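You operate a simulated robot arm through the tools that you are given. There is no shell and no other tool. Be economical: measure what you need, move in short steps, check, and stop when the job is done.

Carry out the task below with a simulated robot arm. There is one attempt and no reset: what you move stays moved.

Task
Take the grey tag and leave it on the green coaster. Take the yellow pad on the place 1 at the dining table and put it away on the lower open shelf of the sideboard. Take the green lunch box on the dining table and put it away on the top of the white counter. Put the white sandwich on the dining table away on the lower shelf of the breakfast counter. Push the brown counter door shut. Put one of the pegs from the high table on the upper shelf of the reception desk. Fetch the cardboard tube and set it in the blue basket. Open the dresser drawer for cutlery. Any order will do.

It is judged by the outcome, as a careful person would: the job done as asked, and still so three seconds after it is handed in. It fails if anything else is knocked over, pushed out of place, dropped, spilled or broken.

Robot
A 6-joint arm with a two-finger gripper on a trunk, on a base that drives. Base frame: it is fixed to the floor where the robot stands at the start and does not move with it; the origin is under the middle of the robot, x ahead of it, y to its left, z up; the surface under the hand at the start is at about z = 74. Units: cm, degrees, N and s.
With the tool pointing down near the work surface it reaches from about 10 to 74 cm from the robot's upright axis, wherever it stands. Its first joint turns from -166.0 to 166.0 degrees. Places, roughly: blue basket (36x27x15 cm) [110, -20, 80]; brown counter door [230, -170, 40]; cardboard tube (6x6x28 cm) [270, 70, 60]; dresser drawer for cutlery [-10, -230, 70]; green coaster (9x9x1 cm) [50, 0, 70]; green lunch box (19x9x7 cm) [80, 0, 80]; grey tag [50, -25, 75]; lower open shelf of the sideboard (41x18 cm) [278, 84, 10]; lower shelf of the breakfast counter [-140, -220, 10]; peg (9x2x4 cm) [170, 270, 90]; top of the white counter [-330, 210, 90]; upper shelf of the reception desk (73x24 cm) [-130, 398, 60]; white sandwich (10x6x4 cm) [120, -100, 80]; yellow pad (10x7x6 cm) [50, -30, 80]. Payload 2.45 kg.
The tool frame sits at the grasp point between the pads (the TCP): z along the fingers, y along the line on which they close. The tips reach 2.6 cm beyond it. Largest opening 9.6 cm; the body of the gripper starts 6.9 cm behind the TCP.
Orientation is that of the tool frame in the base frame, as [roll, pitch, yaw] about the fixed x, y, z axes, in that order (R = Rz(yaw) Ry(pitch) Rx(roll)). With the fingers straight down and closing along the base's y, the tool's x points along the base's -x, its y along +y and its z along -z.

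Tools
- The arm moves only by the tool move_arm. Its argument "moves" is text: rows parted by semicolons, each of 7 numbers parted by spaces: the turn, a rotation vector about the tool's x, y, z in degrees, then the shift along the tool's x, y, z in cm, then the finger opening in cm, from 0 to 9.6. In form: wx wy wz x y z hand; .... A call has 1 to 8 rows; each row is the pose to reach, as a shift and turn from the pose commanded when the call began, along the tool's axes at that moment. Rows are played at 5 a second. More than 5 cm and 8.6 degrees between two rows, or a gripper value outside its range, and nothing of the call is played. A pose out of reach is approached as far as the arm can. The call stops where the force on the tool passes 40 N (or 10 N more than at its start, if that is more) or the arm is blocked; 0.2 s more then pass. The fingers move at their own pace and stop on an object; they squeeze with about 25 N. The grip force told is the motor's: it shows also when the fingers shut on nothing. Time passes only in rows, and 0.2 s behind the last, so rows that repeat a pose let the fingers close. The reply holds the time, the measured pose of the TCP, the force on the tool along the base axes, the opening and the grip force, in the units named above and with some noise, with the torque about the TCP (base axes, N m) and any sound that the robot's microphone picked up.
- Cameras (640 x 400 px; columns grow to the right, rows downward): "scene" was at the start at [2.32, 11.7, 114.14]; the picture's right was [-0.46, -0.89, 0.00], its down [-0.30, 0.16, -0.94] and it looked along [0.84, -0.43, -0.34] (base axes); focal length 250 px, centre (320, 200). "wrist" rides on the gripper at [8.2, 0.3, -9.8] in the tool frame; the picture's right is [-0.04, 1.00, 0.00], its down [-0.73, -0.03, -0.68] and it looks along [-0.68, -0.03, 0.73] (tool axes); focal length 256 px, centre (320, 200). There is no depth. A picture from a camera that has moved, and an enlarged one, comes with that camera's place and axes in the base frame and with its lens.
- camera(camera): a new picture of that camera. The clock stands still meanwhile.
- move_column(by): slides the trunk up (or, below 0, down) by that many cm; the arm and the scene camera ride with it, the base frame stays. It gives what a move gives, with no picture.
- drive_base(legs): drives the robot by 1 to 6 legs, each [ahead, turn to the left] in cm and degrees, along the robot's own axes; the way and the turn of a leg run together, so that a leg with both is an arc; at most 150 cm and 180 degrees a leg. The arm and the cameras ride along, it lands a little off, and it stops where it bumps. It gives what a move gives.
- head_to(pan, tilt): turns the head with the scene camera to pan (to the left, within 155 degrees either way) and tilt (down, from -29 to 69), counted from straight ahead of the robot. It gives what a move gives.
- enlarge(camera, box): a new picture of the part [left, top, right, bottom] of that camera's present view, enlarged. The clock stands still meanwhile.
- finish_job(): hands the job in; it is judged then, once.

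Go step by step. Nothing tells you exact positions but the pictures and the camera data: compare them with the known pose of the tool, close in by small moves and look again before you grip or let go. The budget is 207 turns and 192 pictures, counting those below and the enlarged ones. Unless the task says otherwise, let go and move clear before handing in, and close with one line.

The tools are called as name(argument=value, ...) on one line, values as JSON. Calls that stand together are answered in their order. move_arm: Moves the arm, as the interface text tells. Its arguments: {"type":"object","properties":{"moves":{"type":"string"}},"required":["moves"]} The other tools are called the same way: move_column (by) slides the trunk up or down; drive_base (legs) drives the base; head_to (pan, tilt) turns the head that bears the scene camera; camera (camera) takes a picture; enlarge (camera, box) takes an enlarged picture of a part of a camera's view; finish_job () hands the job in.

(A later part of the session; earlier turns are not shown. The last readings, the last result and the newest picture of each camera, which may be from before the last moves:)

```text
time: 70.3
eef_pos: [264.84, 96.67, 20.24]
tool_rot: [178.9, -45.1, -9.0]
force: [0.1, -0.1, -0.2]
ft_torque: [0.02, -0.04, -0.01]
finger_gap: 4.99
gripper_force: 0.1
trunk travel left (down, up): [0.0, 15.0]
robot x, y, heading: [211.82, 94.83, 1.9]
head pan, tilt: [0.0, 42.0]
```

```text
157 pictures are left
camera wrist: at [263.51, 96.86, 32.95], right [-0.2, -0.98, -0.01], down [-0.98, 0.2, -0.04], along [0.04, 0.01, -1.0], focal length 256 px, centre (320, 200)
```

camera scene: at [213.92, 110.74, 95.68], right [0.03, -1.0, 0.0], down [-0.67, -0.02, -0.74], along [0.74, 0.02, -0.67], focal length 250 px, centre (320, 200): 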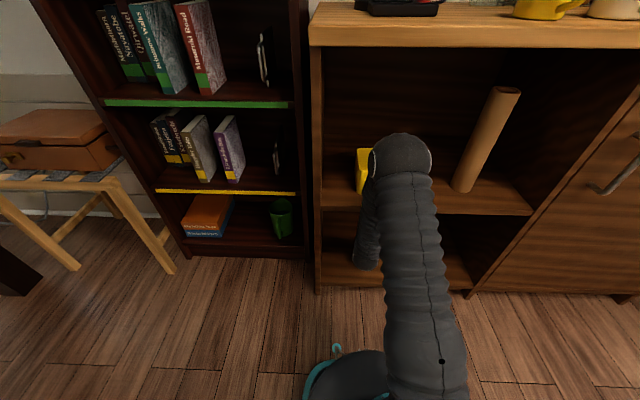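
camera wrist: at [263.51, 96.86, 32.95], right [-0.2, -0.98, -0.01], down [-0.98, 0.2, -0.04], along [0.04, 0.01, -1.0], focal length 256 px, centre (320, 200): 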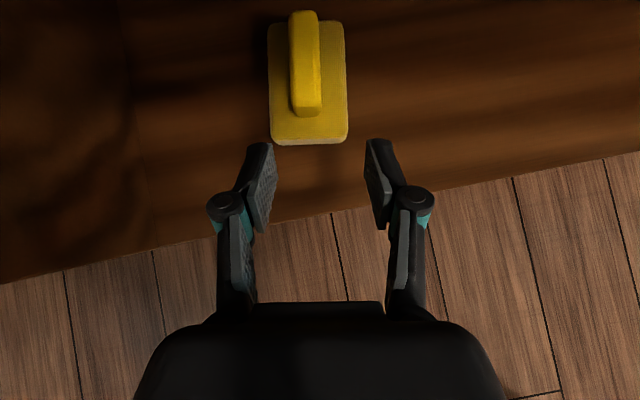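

The pad is put away on the shelf. I'll back off, raise the hand and go for the cardboard tube on the shelf above.

drive_base(legs=[[-28, 0]])

move_column(by=15)

move_arm(moves="0 0 0 3 0 -3 8; 0 0 0 6 0 -6 9.6; 0 0 0 9 0 -9 9.6; 0 0 0 12 0 -12 9.6; 0 0 0 15 0 -15 9.6; 0 0 0 18 0 -18 9.6; 0 0 0 21.5 0 -21.5 9.6; 0 0 0 21.5 0 -21.5 9.6")

camera(camera="scene")

```text
time: 72.2
eef_pos: [236.75, 95.99, 20.18]
tool_rot: [178.9, -45.1, -8.8]
force: [0.1, -0.5, 0.1]
ft_torque: [-0.01, 0.0, 0.01]
finger_gap: 5.0
gripper_force: 0.0
trunk travel left (down, up): [0.0, 15.0]
robot x, y, heading: [184.24, 94.09, 1.9]
head pan, tilt: [0.0, 42.0]
```

```text
time: 74.0
eef_pos: [236.79, 95.93, 35.29]
tool_rot: [178.9, -45.0, -8.8]
force: [-0.3, 0.4, -0.1]
ft_torque: [0.0, 0.02, 0.03]
finger_gap: 5.02
gripper_force: 0.0
trunk travel left (down, up): [-15.0, 0.0]
robot x, y, heading: [183.59, 93.47, 1.8]
head pan, tilt: [0.0, 42.0]
```

```text
time: 75.8
eef_pos: [237.09, 96.3, 65.51]
tool_rot: [178.9, -45.2, -9.0]
force: [-0.4, 0.3, 0.2]
ft_torque: [0.02, -0.02, 0.02]
finger_gap: 9.58
gripper_force: 0.1
trunk travel left (down, up): [-15.0, 0.0]
robot x, y, heading: [183.82, 93.54, 2.2]
head pan, tilt: [0.0, 42.0]
```

```text
156 pictures are left
camera scene: at [185.9, 109.81, 110.68], right [0.03, -1.0, 0.0], down [-0.67, -0.02, -0.74], along [0.74, 0.03, -0.67], focal length 250 px, centre (320, 200)
```

scene: 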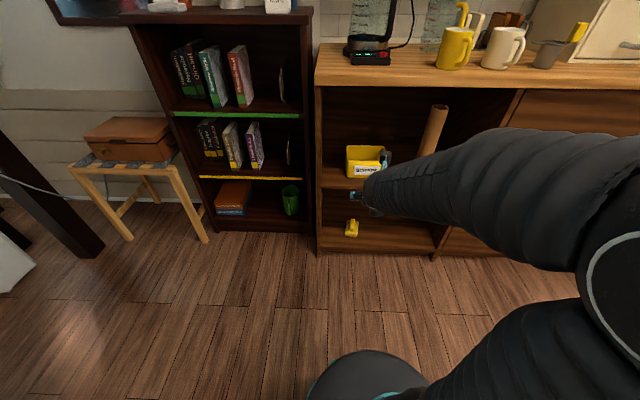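

drive_base(legs=[[0, -16.5]])

head_to(pan=25, tilt=30)

camera(camera="scene")

camera(camera="wrist")

```text
time: 77.2
eef_pos: [235.41, 80.98, 65.43]
tool_rot: [178.9, -45.0, -25.6]
force: [-0.5, -0.6, 0.6]
ft_torque: [0.03, -0.05, 0.0]
finger_gap: 9.63
gripper_force: 0.1
trunk travel left (down, up): [-15.0, 0.0]
robot x, y, heading: [183.72, 93.84, -14.7]
head pan, tilt: [0.0, 42.0]
```

```text
time: 78.0
eef_pos: [235.54, 80.98, 65.43]
tool_rot: [178.8, -45.2, -25.7]
force: [0.4, 0.7, 0.3]
ft_torque: [-0.04, -0.01, 0.01]
finger_gap: 9.61
gripper_force: 0.1
trunk travel left (down, up): [-15.0, 0.0]
robot x, y, heading: [184.2, 93.95, -14.7]
head pan, tilt: [25.0, 30.0]
```

```text
155 pictures are left
camera scene: at [191.2, 112.34, 112.5], right [0.18, -0.98, 0.0], down [-0.49, -0.09, -0.87], along [0.85, 0.15, -0.5], focal length 250 px, centre (320, 200)
```

scene: 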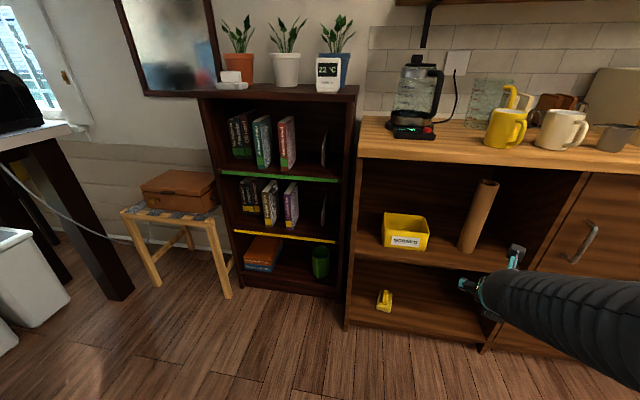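

```text
154 pictures are left
camera wrist: at [234.34, 81.34, 78.13], right [-0.47, -0.88, -0.01], down [-0.88, 0.47, -0.04], along [0.04, -0.01, -1.0], focal length 256 px, centre (320, 200)
```

wrist: 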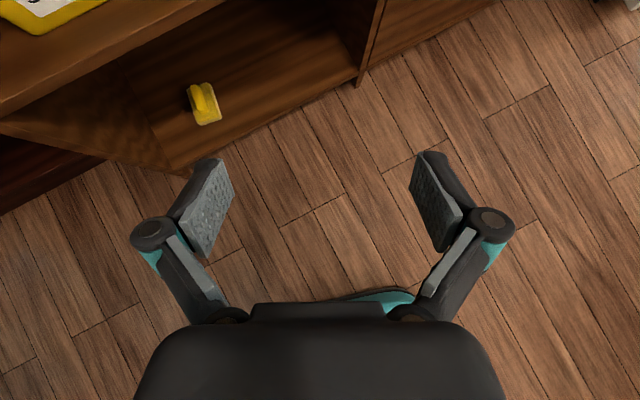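

I'll flatten the hand to about 20° below horizontal so it fits under the sideboard's top, then look.

move_arm(moves="0 6 0 0 0 0 9.6; 0 12 0 0 0 0 9.6; 0 18 0 0 0 0 9.6; 0 25 0 -1 0 1 9.6; 0 25 0 -1.7 0 1.7 9.6;0 25 0 -1.7 0 1.7 9.6")

drive_base(legs=[[24, 0]])

camera(camera="wrist")

camera(camera="scene")

```text
time: 79.5
eef_pos: [237.45, 80.57, 63.73]
tool_rot: [177.7, -70.1, -24.3]
force: [0.2, 0.3, -0.4]
ft_torque: [0.01, 0.01, 0.01]
finger_gap: 9.62
gripper_force: 0.0
out of reach, approached as far as the arm can: row 4, 5, 6
trunk travel left (down, up): [-15.0, 0.0]
robot x, y, heading: [184.11, 93.89, -14.9]
head pan, tilt: [25.0, 30.0]
```

```text
time: 81.2
eef_pos: [261.09, 74.39, 63.78]
tool_rot: [177.6, -70.1, -24.3]
force: [0.1, 0.0, 0.2]
ft_torque: [-0.01, 0.0, 0.01]
finger_gap: 9.6
gripper_force: 0.1
trunk travel left (down, up): [-15.0, 0.0]
robot x, y, heading: [207.42, 87.64, -14.6]
head pan, tilt: [25.0, 30.0]
```

```text
153 pictures are left
camera wrist: at [255.24, 77.11, 74.75], right [-0.46, -0.89, -0.02], down [-0.78, 0.42, -0.46], along [0.42, -0.19, -0.89], focal length 256 px, centre (320, 200)
```

wrist: 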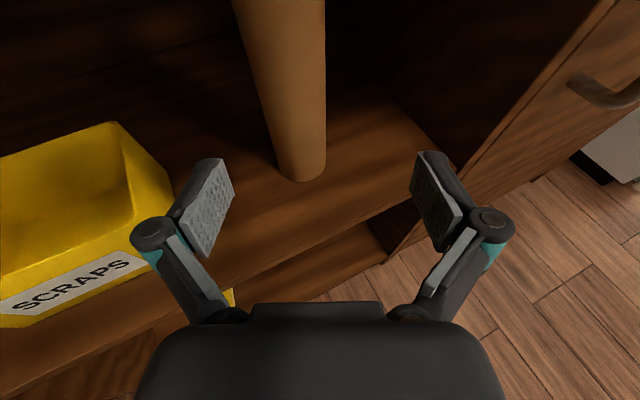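

```text
152 pictures are left
camera scene: at [214.83, 106.11, 112.51], right [0.18, -0.98, 0.0], down [-0.49, -0.09, -0.87], along [0.85, 0.15, -0.5], focal length 250 px, centre (320, 200)
```

scene: 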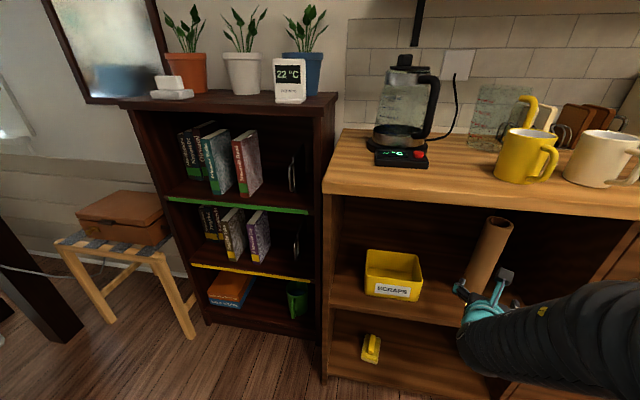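

move_arm(moves="0 0 0 0 -2.1 0 9.6; 0 0 0 1 -2.1 3.2 9.6; 0 0 0 2.2 -2.1 6.6 9.6; 0 0 0 2.2 -2.1 6.6 9.6")

camera(camera="wrist")

```text
time: 82.2
eef_pos: [268.19, 73.04, 63.6]
tool_rot: [177.6, -70.1, -24.3]
force: [0.2, -0.1, -0.6]
ft_torque: [0.0, 0.03, 0.01]
finger_gap: 9.61
gripper_force: 0.1
trunk travel left (down, up): [-15.0, 0.0]
robot x, y, heading: [207.74, 87.62, -14.7]
head pan, tilt: [25.0, 30.0]
```

```text
151 pictures are left
camera wrist: at [262.42, 75.79, 74.68], right [-0.46, -0.89, -0.02], down [-0.78, 0.42, -0.46], along [0.42, -0.19, -0.89], focal length 256 px, centre (320, 200)
```

wrist: 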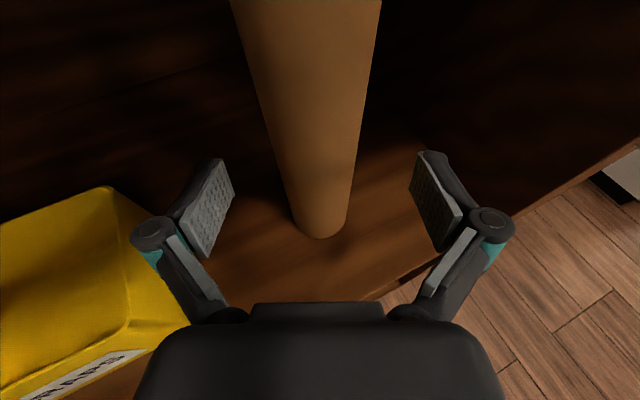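

move_arm(moves="0 0 0 1.1 -.3 3.1 9.6; 0 0 0 2.2 -.4 6.2 9.6; 0 0 0 2.2 -.4 6.2 9.6")

camera(camera="wrist")

```text
time: 83.0
eef_pos: [274.48, 70.51, 63.52]
tool_rot: [177.5, -70.1, -24.3]
force: [-0.3, -0.1, 0.2]
ft_torque: [0.02, -0.02, -0.02]
finger_gap: 9.62
gripper_force: 0.1
trunk travel left (down, up): [-15.0, 0.0]
robot x, y, heading: [207.73, 87.34, -14.6]
head pan, tilt: [25.0, 30.0]
```

```text
150 pictures are left
camera wrist: at [268.54, 73.26, 74.51], right [-0.46, -0.89, -0.02], down [-0.78, 0.42, -0.46], along [0.42, -0.19, -0.89], focal length 256 px, centre (320, 200)
```

wrist: 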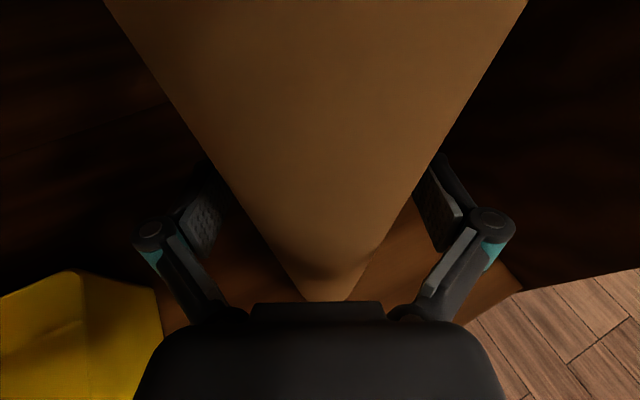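

Tube is between the fingers; closing.

move_arm(moves="0 0 0 0 0 0 8; 0 0 0 0 0 0 6.5; 0 0 0 0 0 0 5; 0 0 0 0 0 0 5;0 0 0 0 0 0 5")

camera(camera="wrist")

```text
time: 84.2
eef_pos: [274.3, 70.37, 63.51]
tool_rot: [177.7, -70.1, -24.4]
force: [0.6, 1.0, 2.7]
ft_torque: [0.05, 0.0, 0.01]
finger_gap: 5.46
gripper_force: 24.9
trunk travel left (down, up): [-15.0, 0.0]
robot x, y, heading: [207.31, 87.71, -14.8]
head pan, tilt: [25.0, 30.0]
```

```text
149 pictures are left
camera wrist: at [268.52, 73.27, 74.53], right [-0.46, -0.89, -0.02], down [-0.78, 0.42, -0.46], along [0.42, -0.19, -0.89], focal length 256 px, centre (320, 200)
```

wrist: 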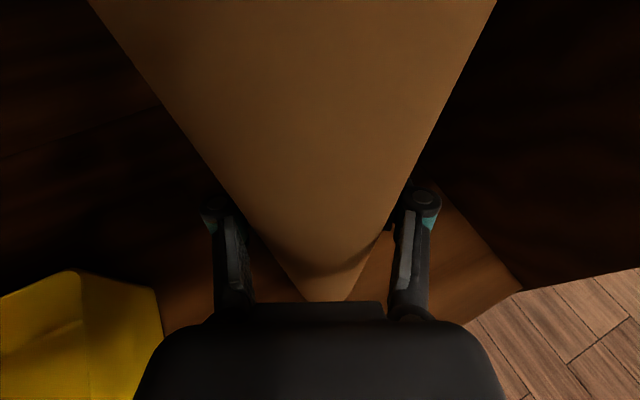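

move_arm(moves="0 0 0 1.4 0 -.5 5; 0 0 0 2.8 0 -1 5; 0 0 0 2.8 0 -1 5")

drive_base(legs=[[-35, 0]])

camera(camera="wrist")

camera(camera="scene")

```text
time: 85.0
eef_pos: [274.31, 70.61, 66.52]
tool_rot: [177.7, -70.1, -24.4]
force: [-0.6, -0.6, 0.4]
ft_torque: [-0.01, 0.03, 0.0]
finger_gap: 5.49
gripper_force: 25.0
trunk travel left (down, up): [-15.0, 0.0]
robot x, y, heading: [207.53, 87.69, -14.9]
head pan, tilt: [25.0, 30.0]
```

```text
time: 87.3
eef_pos: [240.05, 79.03, 66.35]
tool_rot: [177.7, -70.1, -24.9]
force: [0.0, 0.4, -1.0]
ft_torque: [0.0, -0.02, 0.0]
finger_gap: 5.45
gripper_force: 24.9
trunk travel left (down, up): [-15.0, 0.0]
robot x, y, heading: [173.54, 96.62, -15.4]
head pan, tilt: [25.0, 30.0]
```

```text
148 pictures are left
camera wrist: at [234.18, 82.0, 77.53], right [-0.47, -0.88, -0.02], down [-0.78, 0.43, -0.46], along [0.42, -0.2, -0.89], focal length 256 px, centre (320, 200)
```

wrist: 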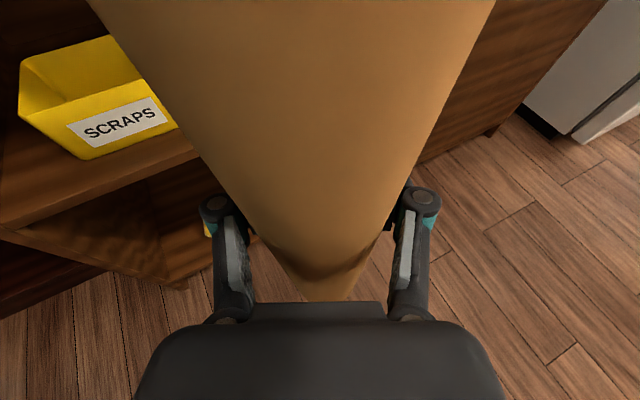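

```text
147 pictures are left
camera scene: at [180.85, 115.26, 112.51], right [0.17, -0.99, 0.0], down [-0.49, -0.08, -0.87], along [0.85, 0.14, -0.5], focal length 250 px, centre (320, 200)
```

scene: 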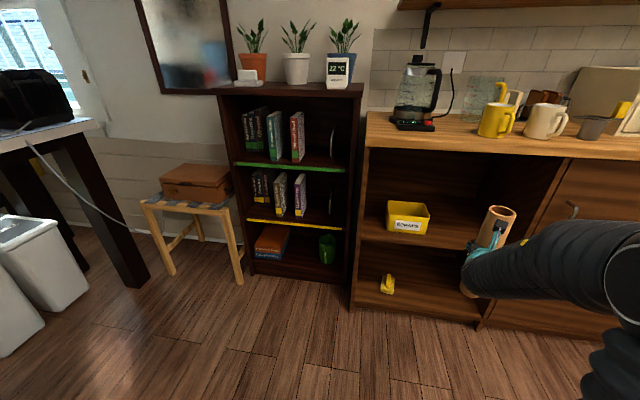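

The tube is held upright. I'll lift it high and retract, then drive to the table's left side by the basket.

move_arm(moves="0 0 0 3.8 0 -2.6 5; 0 0 0 7.6 0 -5.2 5; 0 0 0 11.4 0 -7.8 5; 0 0 0 15.2 0 -10.4 5; 0 0 0 19 0 -13 5; 0 0 0 22.8 0 -15.6 5; 0 0 0 26.6 0 -18.2 5; 0 0 0 30.4 0 -20.8 5")

move_arm(moves="0 0 0 4 0 -1.8 5; 0 0 0 8 0 -3.6 5; 0 0 0 11 0 -5 5; 0 0 0 11 0 -5 5")

drive_base(legs=[[0, 44], [-72, 0], [0, -80]])

head_to(pan=0, tilt=35)

camera(camera="scene")

```text
time: 89.1
eef_pos: [231.88, 83.95, 102.09]
tool_rot: [177.7, -70.0, -25.0]
force: [-0.1, 0.3, -0.4]
ft_torque: [-0.02, -0.01, 0.0]
finger_gap: 5.48
gripper_force: 25.0
trunk travel left (down, up): [-15.0, 0.0]
robot x, y, heading: [173.28, 96.95, -15.6]
head pan, tilt: [25.0, 30.0]
```

```text
time: 90.1
eef_pos: [231.42, 84.41, 114.18]
tool_rot: [177.7, -70.0, -24.9]
force: [-0.2, -0.8, -0.8]
ft_torque: [-0.01, -0.01, 0.0]
finger_gap: 5.48
gripper_force: 25.1
trunk travel left (down, up): [-15.0, 0.0]
robot x, y, heading: [173.38, 97.06, -15.2]
head pan, tilt: [25.0, 30.0]
```

```text
time: 99.5
eef_pos: [150.92, 18.56, 114.18]
tool_rot: [177.5, -70.1, -59.7]
force: [-0.3, 1.1, -1.4]
ft_torque: [-0.04, -0.02, -0.01]
finger_gap: 5.48
gripper_force: 24.9
trunk travel left (down, up): [-15.0, 0.0]
robot x, y, heading: [110.46, 61.68, -50.0]
head pan, tilt: [25.0, 30.0]
```

```text
time: 100.4
eef_pos: [150.98, 18.61, 114.17]
tool_rot: [177.6, -70.1, -59.7]
force: [-0.6, 0.6, -0.2]
ft_torque: [-0.03, 0.0, -0.01]
finger_gap: 5.48
gripper_force: 24.6
trunk travel left (down, up): [-15.0, 0.0]
robot x, y, heading: [110.57, 61.9, -50.2]
head pan, tilt: [0.0, 35.0]
```

```text
146 pictures are left
camera scene: at [124.5, 69.81, 111.73], right [-0.77, -0.64, 0.0], down [-0.37, 0.44, -0.82], along [0.53, -0.63, -0.57], focal length 250 px, centre (320, 200)
```

scene: 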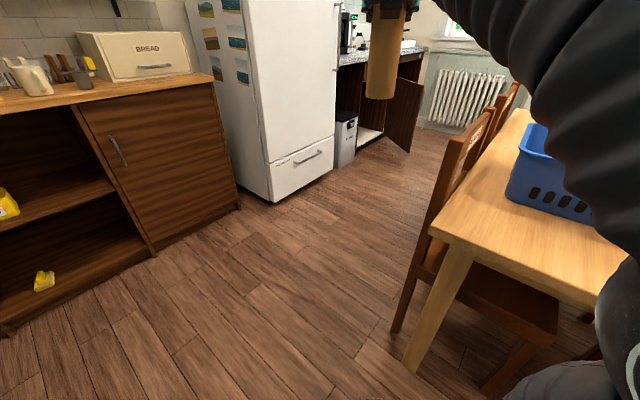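

drive_base(legs=[[0, -40]])

head_to(pan=20, tilt=35)

camera(camera="scene")

camera(camera="wrist")

```text
time: 102.7
eef_pos: [113.77, 2.62, 114.14]
tool_rot: [177.7, -70.1, -99.8]
force: [-0.1, 0.8, -0.3]
ft_torque: [-0.03, 0.02, -0.03]
finger_gap: 5.46
gripper_force: 25.4
trunk travel left (down, up): [-15.0, 0.0]
robot x, y, heading: [110.42, 61.44, -90.6]
head pan, tilt: [0.0, 35.0]
```

```text
time: 103.5
eef_pos: [113.73, 2.76, 114.1]
tool_rot: [177.6, -70.2, -99.8]
force: [-0.4, -0.1, -0.5]
ft_torque: [0.01, -0.01, 0.03]
finger_gap: 5.45
gripper_force: 25.4
trunk travel left (down, up): [-15.0, 0.0]
robot x, y, heading: [110.38, 61.96, -90.1]
head pan, tilt: [20.0, 35.0]
```

```text
145 pictures are left
camera scene: at [129.35, 59.51, 111.73], right [-0.94, -0.34, 0.0], down [-0.19, 0.54, -0.82], along [0.28, -0.77, -0.57], focal length 250 px, centre (320, 200)
```

scene: 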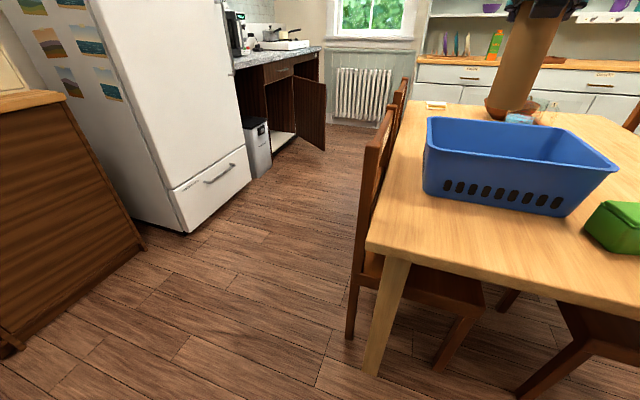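

```text
144 pictures are left
camera wrist: at [114.88, 9.11, 125.2], right [-0.97, 0.22, -0.02], down [0.21, 0.86, -0.46], along [-0.08, -0.45, -0.89], focal length 256 px, centre (320, 200)
```

wrist: 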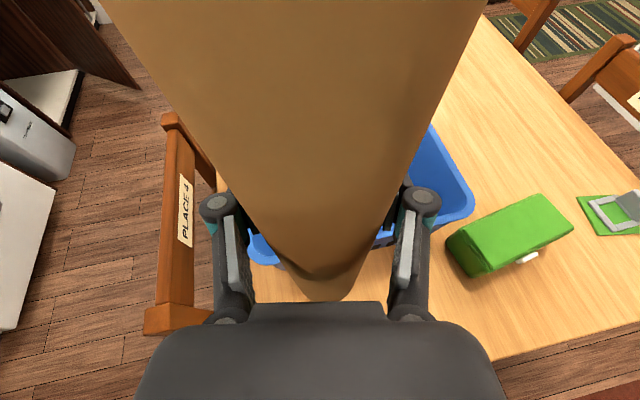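

drive_base(legs=[[8, 0]])

move_arm(moves="0 0 0 1.5 .6 4.1 5; 0 0 0 3 1.2 8.3 5; 0 0 0 3 1.2 8.3 5")

camera(camera="scene")

camera(camera="wrist")

```text
time: 104.5
eef_pos: [113.75, -5.28, 114.26]
tool_rot: [177.6, -70.1, -99.7]
force: [0.2, -0.3, -1.0]
ft_torque: [-0.01, -0.03, 0.01]
finger_gap: 5.46
gripper_force: 24.7
trunk travel left (down, up): [-15.0, 0.0]
robot x, y, heading: [110.32, 53.51, -90.0]
head pan, tilt: [20.0, 35.0]
```

```text
time: 105.3
eef_pos: [110.68, -13.93, 114.16]
tool_rot: [177.6, -70.0, -99.7]
force: [0.6, 0.5, 0.1]
ft_torque: [-0.02, 0.0, 0.01]
finger_gap: 5.47
gripper_force: 25.0
trunk travel left (down, up): [-15.0, 0.0]
robot x, y, heading: [110.44, 53.72, -90.0]
head pan, tilt: [20.0, 35.0]
```

```text
143 pictures are left
camera scene: at [129.33, 51.52, 111.72], right [-0.94, -0.34, 0.0], down [-0.19, 0.54, -0.82], along [0.28, -0.77, -0.57], focal length 250 px, centre (320, 200)
```

scene: 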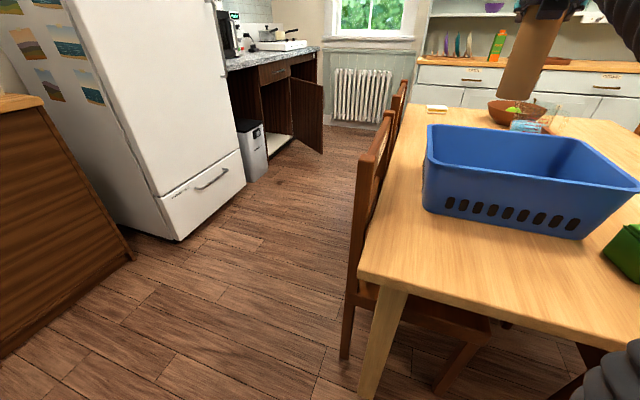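

```text
142 pictures are left
camera wrist: at [111.83, -7.5, 125.15], right [-0.98, 0.22, -0.02], down [0.21, 0.86, -0.46], along [-0.08, -0.45, -0.89], focal length 256 px, centre (320, 200)
```

wrist: 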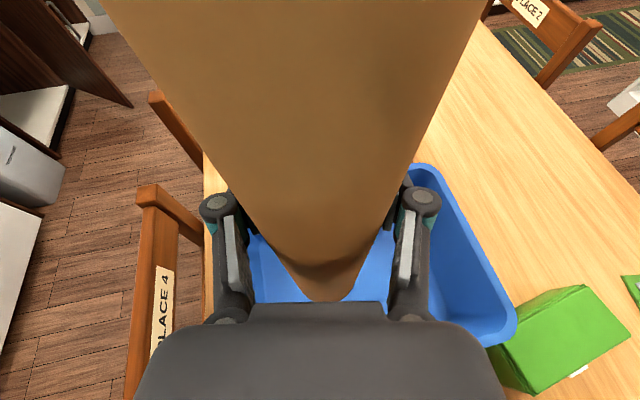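

The basket is empty and right under the tube. Lowering straight down.

move_arm(moves="0 0 0 -3.8 0 1.4 5; 0 0 0 -7.6 0 2.75 5; 0 0 0 -11.4 0 4.1 5; 0 0 0 -15.2 0 5.5 5; 0 0 0 -17.5 0 6.3 5; 0 0 0 -17.5 0 6.3 5")

camera(camera="scene")

```text
time: 106.8
eef_pos: [110.32, -13.67, 95.6]
tool_rot: [177.7, -70.0, -99.7]
force: [0.0, 0.6, -0.8]
ft_torque: [-0.04, 0.0, -0.02]
finger_gap: 5.48
gripper_force: 24.8
trunk travel left (down, up): [-15.0, 0.0]
robot x, y, heading: [110.49, 53.69, -90.2]
head pan, tilt: [20.0, 35.0]
```

```text
141 pictures are left
camera scene: at [129.33, 51.52, 111.73], right [-0.94, -0.34, 0.0], down [-0.19, 0.54, -0.82], along [0.28, -0.77, -0.57], focal length 250 px, centre (320, 200)
```

scene: 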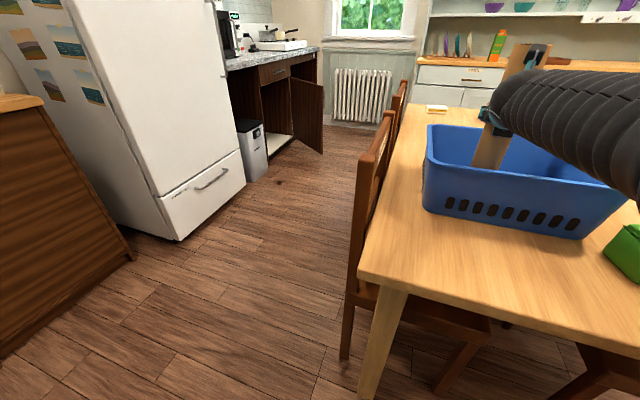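

move_arm(moves="0 0 0 -.8 0 .3 5; 0 0 0 -1.6 0 .6 5; 0 0 0 -2.2 0 .8 5; 0 0 0 -2.8 0 1 5; 0 0 0 -3.4 0 1.2 5")

```text
time: 108.0
eef_pos: [110.44, -13.61, 92.06]
tool_rot: [177.7, -70.2, -99.6]
force: [-0.4, -0.6, 0.5]
ft_torque: [-0.01, 0.03, 0.02]
finger_gap: 5.47
gripper_force: 25.1
trunk travel left (down, up): [-15.0, 0.0]
robot x, y, heading: [110.43, 53.96, -90.0]
head pan, tilt: [20.0, 35.0]
```

move_arm(moves="0 0 0 -.4 0 .15 5; 0 0 0 -.8 0 .3 5; 0 0 0 -1.2 0 .43 5; 0 0 0 -1.6 0 .55 5")

```text
time: 109.0
eef_pos: [110.38, -13.49, 90.27]
tool_rot: [177.6, -70.1, -99.6]
force: [-0.6, 0.4, -0.7]
ft_torque: [0.0, -0.01, 0.01]
finger_gap: 5.46
gripper_force: 25.0
trunk travel left (down, up): [-15.0, 0.0]
robot x, y, heading: [110.47, 53.75, -90.3]
head pan, tilt: [20.0, 35.0]
```

enlarge(camera="scene", box=[400, 20, 640, 260])

move_arm(moves="0 0 0 -.4 0 .15 5; 0 0 0 -.8 0 .3 5; 0 0 0 -.8 0 .3 5")

```text
1.67 times, centred on (520, 140) of scene
camera zoom: at [129.33, 51.52, 111.73], right [-0.94, -0.34, 0.0], down [-0.19, 0.54, -0.82], along [0.28, -0.77, -0.57], focal length 417 px, centre (-13, 300)
```

zoom: 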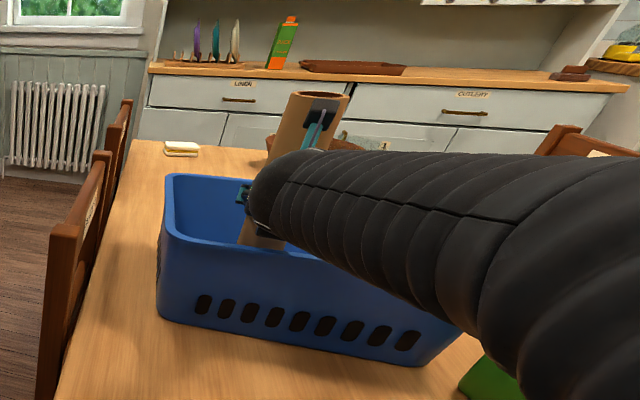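

```text
time: 109.8
eef_pos: [110.39, -13.34, 89.37]
tool_rot: [177.6, -70.1, -99.8]
force: [-1.0, -0.1, -0.4]
ft_torque: [-0.04, 0.01, -0.03]
finger_gap: 5.5
gripper_force: 24.5
trunk travel left (down, up): [-15.0, 0.0]
robot x, y, heading: [110.51, 53.68, -90.0]
head pan, tilt: [20.0, 35.0]
```

move_arm(moves="0 0 0 -.4 0 .15 5; 0 0 0 -.8 0 .3 5; 0 0 0 -1.2 0 .43 5; 0 0 0 -1.2 0 .43 5")

camera(camera="wrist")

```text
time: 110.5
eef_pos: [110.31, -13.46, 89.19]
tool_rot: [177.7, -71.0, -99.8]
force: [-0.5, -2.3, 15.9]
ft_torque: [1.67, -0.11, 0.06]
finger_gap: 5.46
gripper_force: 24.9
trunk travel left (down, up): [-15.0, 0.0]
robot x, y, heading: [110.67, 53.92, -90.2]
head pan, tilt: [20.0, 35.0]
stopped in row 3: the force on the tool passed its limit at 45 N (the readings are from after the stop); the commanded pose is now the measured one
```

```text
139 pictures are left
camera wrist: at [111.51, -6.88, 100.11], right [-0.98, 0.22, -0.03], down [0.2, 0.86, -0.47], along [-0.08, -0.47, -0.88], focal length 256 px, centre (320, 200)
```

wrist: 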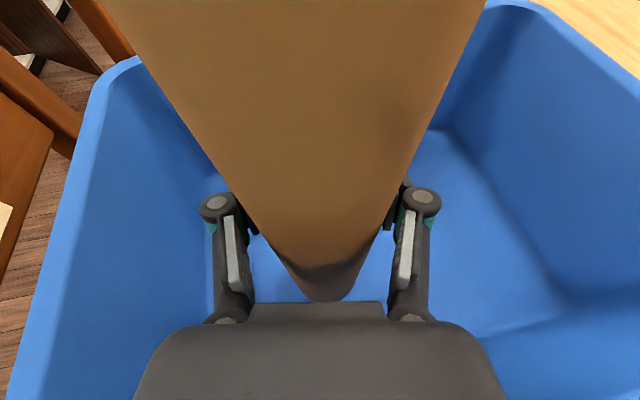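

The tube's bottom should be practically at the basket floor now, with the hand's underside touching the rim. I'll ease up slightly and read the force.

move_arm(moves="0 0.5 0 .15 0 -.05 5; 0 0.8 0 .3 0 -.1 5; 0 0.8 0 .3 0 -.1 5")

enlarge(camera="scene", box=[400, 20, 640, 260])

```text
time: 111.3
eef_pos: [110.31, -13.38, 89.3]
tool_rot: [177.7, -71.5, -99.7]
force: [-1.6, 0.6, 8.3]
ft_torque: [1.03, -0.02, 0.2]
finger_gap: 5.5
gripper_force: 24.7
trunk travel left (down, up): [-15.0, 0.0]
robot x, y, heading: [110.41, 53.97, -90.3]
head pan, tilt: [20.0, 35.0]
```

```text
1.67 times, centred on (520, 140) of scene
camera zoom: at [129.32, 51.55, 111.72], right [-0.94, -0.34, 0.0], down [-0.19, 0.54, -0.82], along [0.28, -0.77, -0.57], focal length 417 px, centre (-13, 300)
```

zoom: 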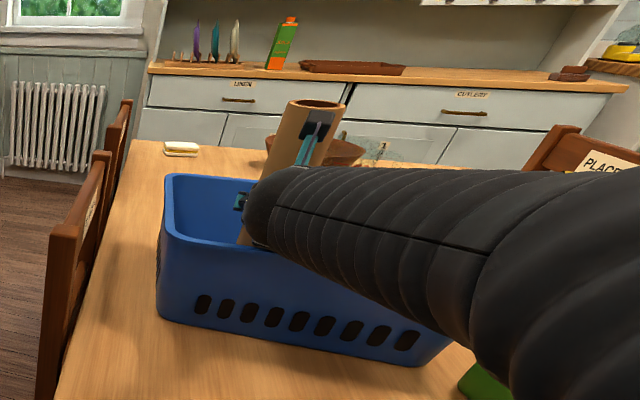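

move_arm(moves="0 -0.7 0 .1 0 0 5; 0 -1.4 0 .2 0 0 5; 0 -1.4 0 .2 0 0 5")

```text
time: 112.2
eef_pos: [110.33, -13.54, 89.43]
tool_rot: [177.8, -70.1, -99.8]
force: [-0.4, 0.1, 0.2]
ft_torque: [0.0, -0.02, 0.0]
finger_gap: 5.47
gripper_force: 24.9
trunk travel left (down, up): [-15.0, 0.0]
robot x, y, heading: [110.54, 54.04, -90.2]
head pan, tilt: [20.0, 35.0]
```

move_arm(moves="0 0 0 0 0 0 5.6; 0 0 0 0 0 0 5.8; 0 0 0 0 0 0 6.4; 0 0 0 0 0 0 8; 0 0 0 0 0 0 9.6; 0 0 0 0 0 0 9.6")

camera(camera="wrist")

enlarge(camera="scene", box=[400, 20, 640, 260])

```text
time: 113.5
eef_pos: [110.54, -13.42, 89.5]
tool_rot: [177.8, -70.1, -99.9]
force: [0.2, 0.4, 0.0]
ft_torque: [-0.03, -0.04, 0.0]
finger_gap: 9.6
gripper_force: 0.1
trunk travel left (down, up): [-15.0, 0.0]
robot x, y, heading: [110.84, 53.82, -90.4]
head pan, tilt: [20.0, 35.0]
```

```text
137 pictures are left
camera wrist: at [111.5, -7.15, 100.48], right [-0.98, 0.22, -0.02], down [0.21, 0.86, -0.46], along [-0.08, -0.45, -0.89], focal length 256 px, centre (320, 200)
```

wrist: 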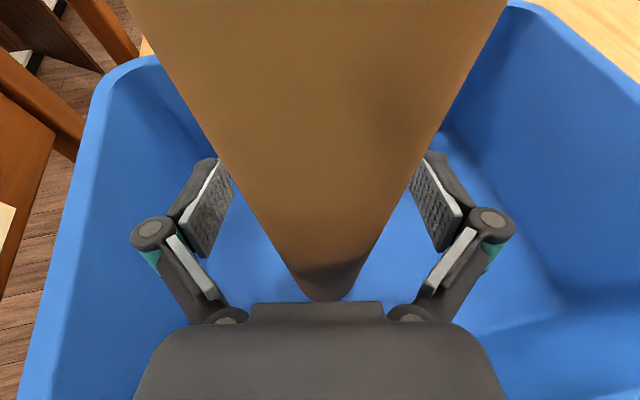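

```text
1.67 times, centred on (520, 140) of scene
camera zoom: at [129.33, 51.51, 111.73], right [-0.94, -0.34, 0.0], down [-0.19, 0.54, -0.82], along [0.28, -0.77, -0.57], focal length 417 px, centre (-13, 300)
```

zoom: 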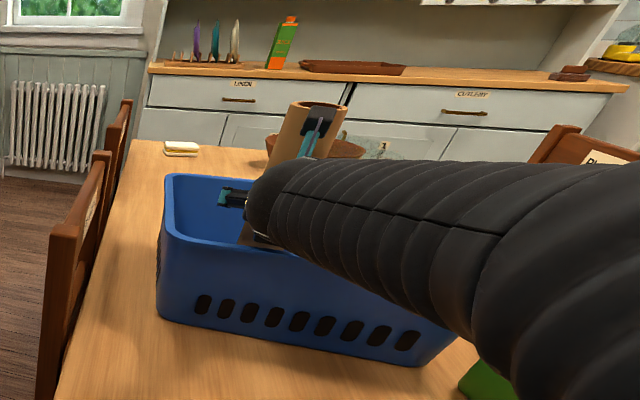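

move_arm(moves="0 0 0 0 0 -3 9.6; 0 0 0 0 0 -6.5 9.6; 0 0 0 0 0 -10.5 9.6; 0 0 0 1 0 -15 9.6; 0 0 0 3 0 -18 9.6")

camera(camera="wrist")

camera(camera="scene")

```text
time: 114.8
eef_pos: [113.73, 2.06, 98.23]
tool_rot: [177.7, -69.9, -99.7]
force: [0.0, -0.5, -0.6]
ft_torque: [-0.01, 0.03, -0.02]
finger_gap: 9.59
gripper_force: 0.0
trunk travel left (down, up): [-15.0, 0.0]
robot x, y, heading: [110.77, 53.76, -90.2]
head pan, tilt: [20.0, 35.0]
```

```text
135 pictures are left
camera wrist: at [114.87, 8.53, 109.32], right [-0.98, 0.22, -0.02], down [0.21, 0.86, -0.46], along [-0.08, -0.45, -0.89], focal length 256 px, centre (320, 200)
```

wrist: 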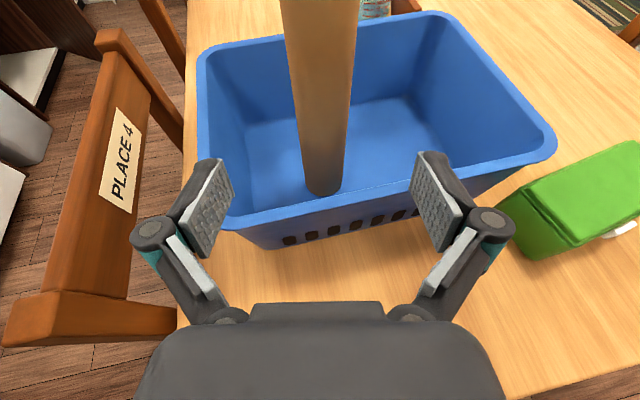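

```text
134 pictures are left
camera scene: at [129.33, 51.48, 111.72], right [-0.94, -0.34, 0.0], down [-0.19, 0.54, -0.82], along [0.28, -0.77, -0.57], focal length 250 px, centre (320, 200)
```

scene: 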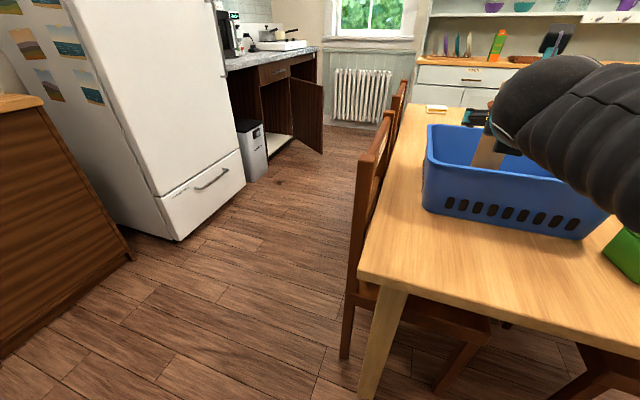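

The tube stands in the basket. Next is the green lunch box, long axis roughly along x near [75,1]. I'll set the hand vertical and turn it so it closes along y.

move_arm(moves="0 -8.5 0 2 0 -1 9.6; 0 -17 0 4 0 -2 9.6; 0 -25.5 0 6 0 -3 9.6; 0 -34 0 8 0 -3.5 9.6; 0 -42.5 0 9.4 0 -3.5 9.6; 0 -51 0 9.4 0 -3.5 9.6; 0 -59.5 0 9.4 0 -3.5 9.6; 0 -68 0 9.4 0 -3.5 9.6")

move_arm(moves="0 -2 8 0 0 0 9.6; 0 -2 16 0 2 0 9.6; 0 -2 24 0 5 0 9.6; 0 -2 32 0 8 0 9.6; 0 -2 40 0 12 0 9.6; 0 -2 48 0 16 0 9.6; 0 -2 56 0 20 0 9.6; 0 -2 64 0 24 0 9.6")

camera(camera="wrist")

```text
time: 116.5
eef_pos: [113.68, 4.24, 101.2]
tool_rot: [179.4, -2.6, -101.9]
force: [-0.8, 0.7, -0.1]
ft_torque: [-0.01, -0.03, 0.01]
finger_gap: 9.59
gripper_force: 0.1
out of reach, approached as far as the arm can: row 7, 8
trunk travel left (down, up): [-15.0, 0.0]
robot x, y, heading: [110.57, 53.76, -90.4]
head pan, tilt: [20.0, 35.0]
```

```text
time: 118.3
eef_pos: [90.27, 9.33, 100.25]
tool_rot: [-179.2, -0.1, -166.0]
force: [0.2, 0.7, -0.1]
ft_torque: [-0.04, 0.03, -0.01]
finger_gap: 9.6
gripper_force: 0.0
out of reach, approached as far as the arm can: row 1, 2, 3, 4, 5, 6, 7, 8
trunk travel left (down, up): [-15.0, 0.0]
robot x, y, heading: [110.48, 53.78, -90.1]
head pan, tilt: [20.0, 35.0]
```

```text
133 pictures are left
camera wrist: at [82.24, 7.84, 110.02], right [-0.2, 0.98, -0.01], down [0.72, 0.16, 0.68], along [0.67, 0.13, -0.74], focal length 256 px, centre (320, 200)
```

wrist: 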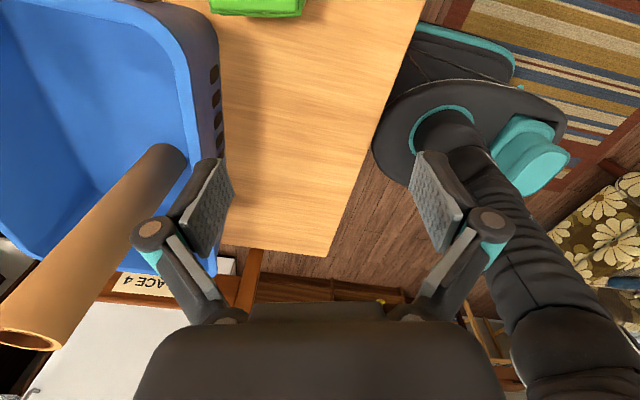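

move_arm(moves="0 0 4 4 -1 2 9.6; 0 0 8 8 -2 4 9.6; 0 0 14 12 -3 5 9.6; 0 0 14 16 -4 6 9.6; 0 0 14 18.5 -4.4 7 9.6; 0 0 14 18.5 -4.4 7 9.6")

camera(camera="wrist")

```text
time: 119.8
eef_pos: [74.0, 1.22, 92.36]
tool_rot: [-179.3, 0.1, -179.9]
force: [0.1, 0.0, -0.4]
ft_torque: [0.0, 0.0, 0.03]
finger_gap: 9.58
gripper_force: 0.0
out of reach, approached as far as the arm can: row 4, 5, 6
trunk travel left (down, up): [-15.0, 0.0]
robot x, y, heading: [110.46, 53.74, -90.4]
head pan, tilt: [20.0, 35.0]
```

```text
132 pictures are left
camera wrist: at [65.8, 1.71, 102.05], right [0.04, 1.0, -0.01], down [0.73, -0.02, 0.68], along [0.68, -0.03, -0.73], focal length 256 px, centre (320, 200)
```

wrist: 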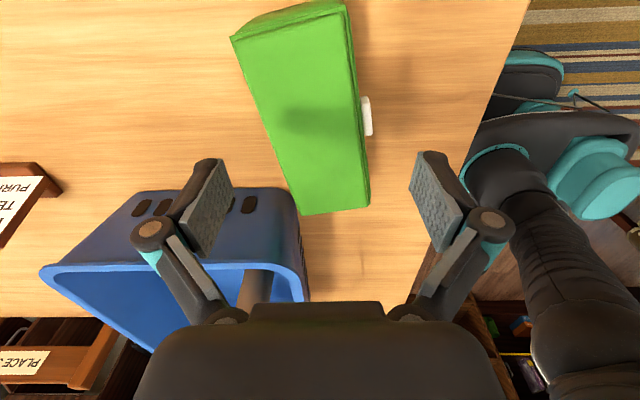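

move_arm(moves="0 0 -5 -.4 -.5 3 9.6; 0 0 -10.5 -.8 -.95 6 9.6; 0 0 -10.5 -.8 -.95 7.5 9.6; 0 0 -10.5 -.8 -.95 7.5 9.6")

camera(camera="wrist")

```text
time: 120.8
eef_pos: [74.91, 0.35, 84.57]
tool_rot: [-179.4, 0.2, -169.4]
force: [-0.4, -0.6, -0.2]
ft_torque: [-0.01, -0.01, 0.0]
finger_gap: 9.62
gripper_force: 0.1
trunk travel left (down, up): [-15.0, 0.0]
robot x, y, heading: [110.41, 53.61, -90.4]
head pan, tilt: [20.0, 35.0]
```

```text
131 pictures are left
camera wrist: at [66.81, -0.68, 94.44], right [-0.14, 0.99, -0.01], down [0.72, 0.11, 0.68], along [0.67, 0.09, -0.73], focal length 256 px, centre (320, 200)
```

wrist: 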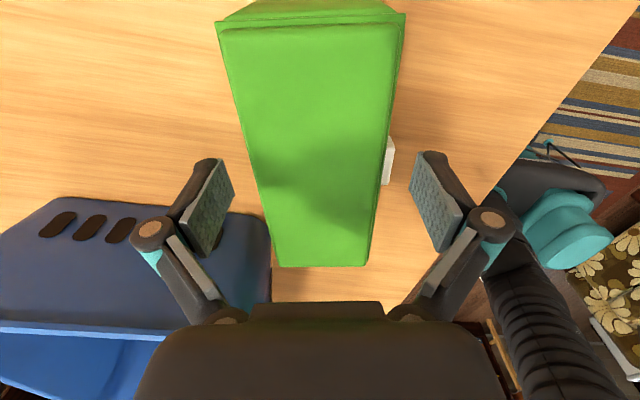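

move_arm(moves="0 0 0 .9 -.1 1 9.6; 0 0 0 .9 -.1 3.5 9.6; 0 0 0 .9 -.1 6 9.6; 0 0 0 .9 -.1 7 9.6; 0 0 0 .9 -.1 7 9.6")

camera(camera="wrist")

```text
time: 122.0
eef_pos: [73.96, 0.01, 77.74]
tool_rot: [-179.4, 0.0, -169.4]
force: [-0.3, 0.6, -0.2]
ft_torque: [0.0, 0.03, -0.04]
finger_gap: 9.61
gripper_force: 0.0
trunk travel left (down, up): [-15.0, 0.0]
robot x, y, heading: [110.26, 53.68, -90.3]
head pan, tilt: [20.0, 35.0]
```

```text
130 pictures are left
camera wrist: at [65.85, -1.05, 87.53], right [-0.14, 0.99, -0.01], down [0.72, 0.11, 0.68], along [0.67, 0.09, -0.73], focal length 256 px, centre (320, 200)
```

wrist: 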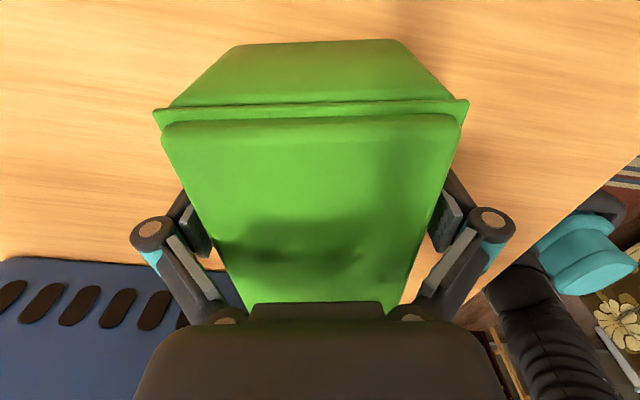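

Fingers straddle the lunch box without touching it. Closing and lifting a little.

move_arm(moves="0 0 0 0 0 0 8.5; 0 0 0 0 0 0 7; 0 0 0 0 0 0 7; 0 0 0 0 0 0 7; 0 0 0 0 0 -1.5 7; 0 0 0 0 0 -4 7; 0 0 0 0 0 -4 7")

camera(camera="wrist")

```text
time: 123.5
eef_pos: [73.88, -0.11, 81.79]
tool_rot: [-179.5, 0.2, -169.4]
force: [-0.2, 0.7, -2.3]
ft_torque: [-0.04, 0.09, -0.01]
finger_gap: 8.78
gripper_force: 25.1
trunk travel left (down, up): [-15.0, 0.0]
robot x, y, heading: [110.68, 53.5, -90.3]
head pan, tilt: [20.0, 35.0]
```

```text
129 pictures are left
camera wrist: at [65.79, -1.18, 91.51], right [-0.14, 0.99, -0.01], down [0.72, 0.11, 0.68], along [0.67, 0.09, -0.73], focal length 256 px, centre (320, 200)
```

wrist: 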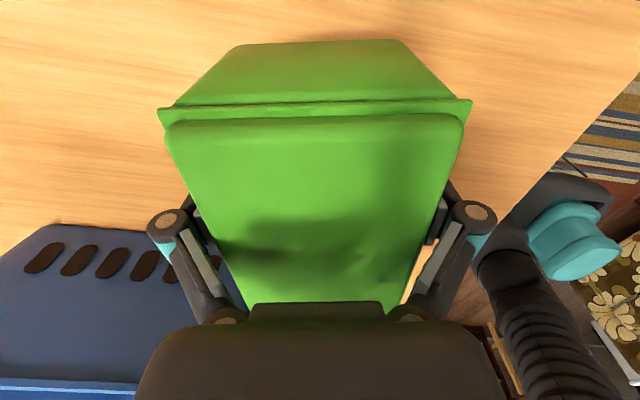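

The lunch box is held level. I'll raise it, back away from the table and head west to the white counter.

move_arm(moves="0 0 0 0 0 -4 7; 0 0 0 0 0 -8 7; 0 0 0 0 0 -12 7; 0 0 0 0 0 -14 7; 0 0 0 0 0 -14 7")

drive_base(legs=[[-45, 0], [0, -103.5], [120, 0]])

head_to(pan=0, tilt=20)

camera(camera="scene")

camera(camera="wrist")

```text
time: 124.8
eef_pos: [75.16, 1.73, 93.05]
tool_rot: [-179.4, -0.1, -169.4]
force: [0.1, 0.2, -3.2]
ft_torque: [-0.04, 0.09, -0.03]
finger_gap: 8.76
gripper_force: 24.9
out of reach, approached as far as the arm can: row 3, 4, 5
trunk travel left (down, up): [-15.0, 0.0]
robot x, y, heading: [110.79, 53.66, -90.1]
head pan, tilt: [20.0, 35.0]
```

```text
time: 137.5
eef_pos: [-54.41, 166.8, 93.04]
tool_rot: [-179.4, 0.0, 89.4]
force: [0.1, 0.5, -2.7]
ft_torque: [0.1, -0.01, 0.02]
finger_gap: 8.78
gripper_force: 24.9
trunk travel left (down, up): [-15.0, 0.0]
robot x, y, heading: [-10.41, 122.0, 168.7]
head pan, tilt: [20.0, 35.0]
```

```text
time: 138.3
eef_pos: [-54.39, 166.76, 93.05]
tool_rot: [-179.2, -0.1, 89.4]
force: [0.3, 0.1, -2.6]
ft_torque: [0.12, 0.04, 0.01]
finger_gap: 8.77
gripper_force: 25.6
trunk travel left (down, up): [-15.0, 0.0]
robot x, y, heading: [-10.0, 122.11, 168.3]
head pan, tilt: [0.0, 20.0]
```

```text
128 pictures are left
camera scene: at [-16.52, 107.3, 114.11], right [0.2, 0.98, 0.0], down [0.34, -0.07, -0.94], along [-0.92, 0.18, -0.34], focal length 250 px, centre (320, 200)
```

scene: 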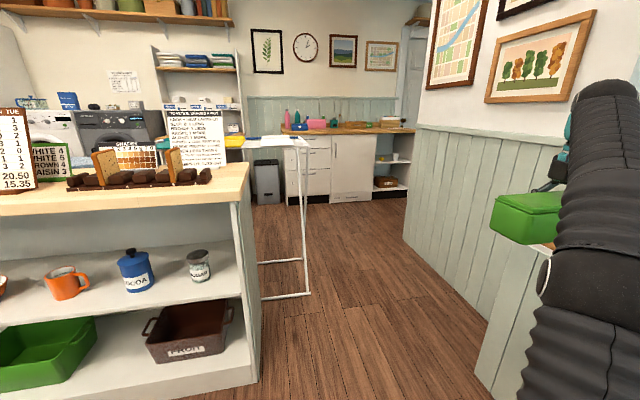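

```text
127 pictures are left
camera wrist: at [-53.85, 174.98, 102.89], right [1.0, -0.05, -0.01], down [-0.03, -0.73, 0.68], along [-0.04, -0.68, -0.73], focal length 256 px, centre (320, 200)
```

wrist: 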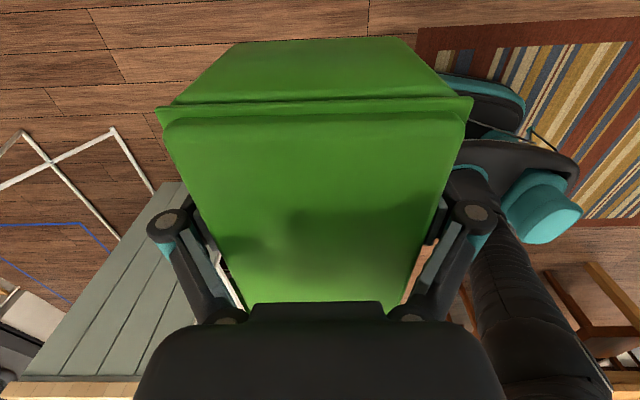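

I see the white counter ahead, past a drying rack on the left and a panel on the right. I'll swing the held box to the front, then drive through the middle.

move_arm(moves="0 0 0 -4.6 -1 0 7; 0 0 0 -9.2 -2 0 7; 0 0 0 -13.8 -3 0 7; 0 0 0 -18.4 -4 0 7; 0 0 0 -23 -5 0 7; 0 0 0 -27.6 -6 0 7; 0 0 0 -31 -7 0 7; 0 0 0 -31 -7 0 7")

drive_base(legs=[[0, -13.5], [105, 0], [0, 10]])

camera(camera="scene")

```text
time: 140.1
eef_pos: [-61.56, 135.85, 93.18]
tool_rot: [-179.5, 0.0, 89.4]
force: [-0.1, 1.1, -2.6]
ft_torque: [0.08, 0.01, -0.02]
finger_gap: 8.74
gripper_force: 24.8
trunk travel left (down, up): [-15.0, 0.0]
robot x, y, heading: [-10.15, 121.82, 168.5]
head pan, tilt: [0.0, 20.0]
```

```text
time: 147.1
eef_pos: [-156.73, 183.15, 93.0]
tool_rot: [-179.4, 0.0, 85.9]
force: [0.3, -0.2, -2.1]
ft_torque: [0.1, -0.02, 0.05]
finger_gap: 8.75
gripper_force: 24.5
trunk travel left (down, up): [-15.0, 0.0]
robot x, y, heading: [-106.7, 166.21, 165.1]
head pan, tilt: [0.0, 20.0]
```

```text
126 pictures are left
camera scene: at [-113.51, 151.88, 114.11], right [0.26, 0.97, 0.0], down [0.33, -0.09, -0.94], along [-0.91, 0.24, -0.34], focal length 250 px, centre (320, 200)
```

scene: 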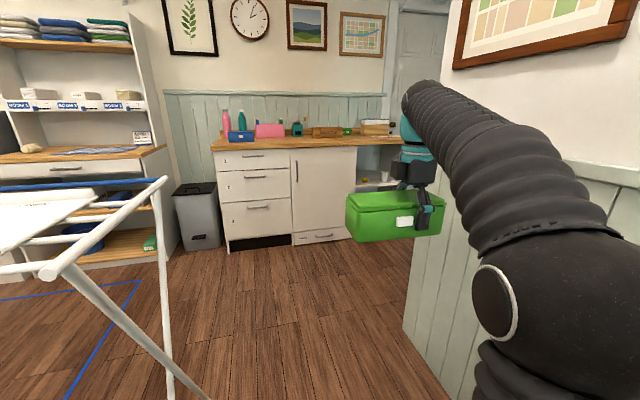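

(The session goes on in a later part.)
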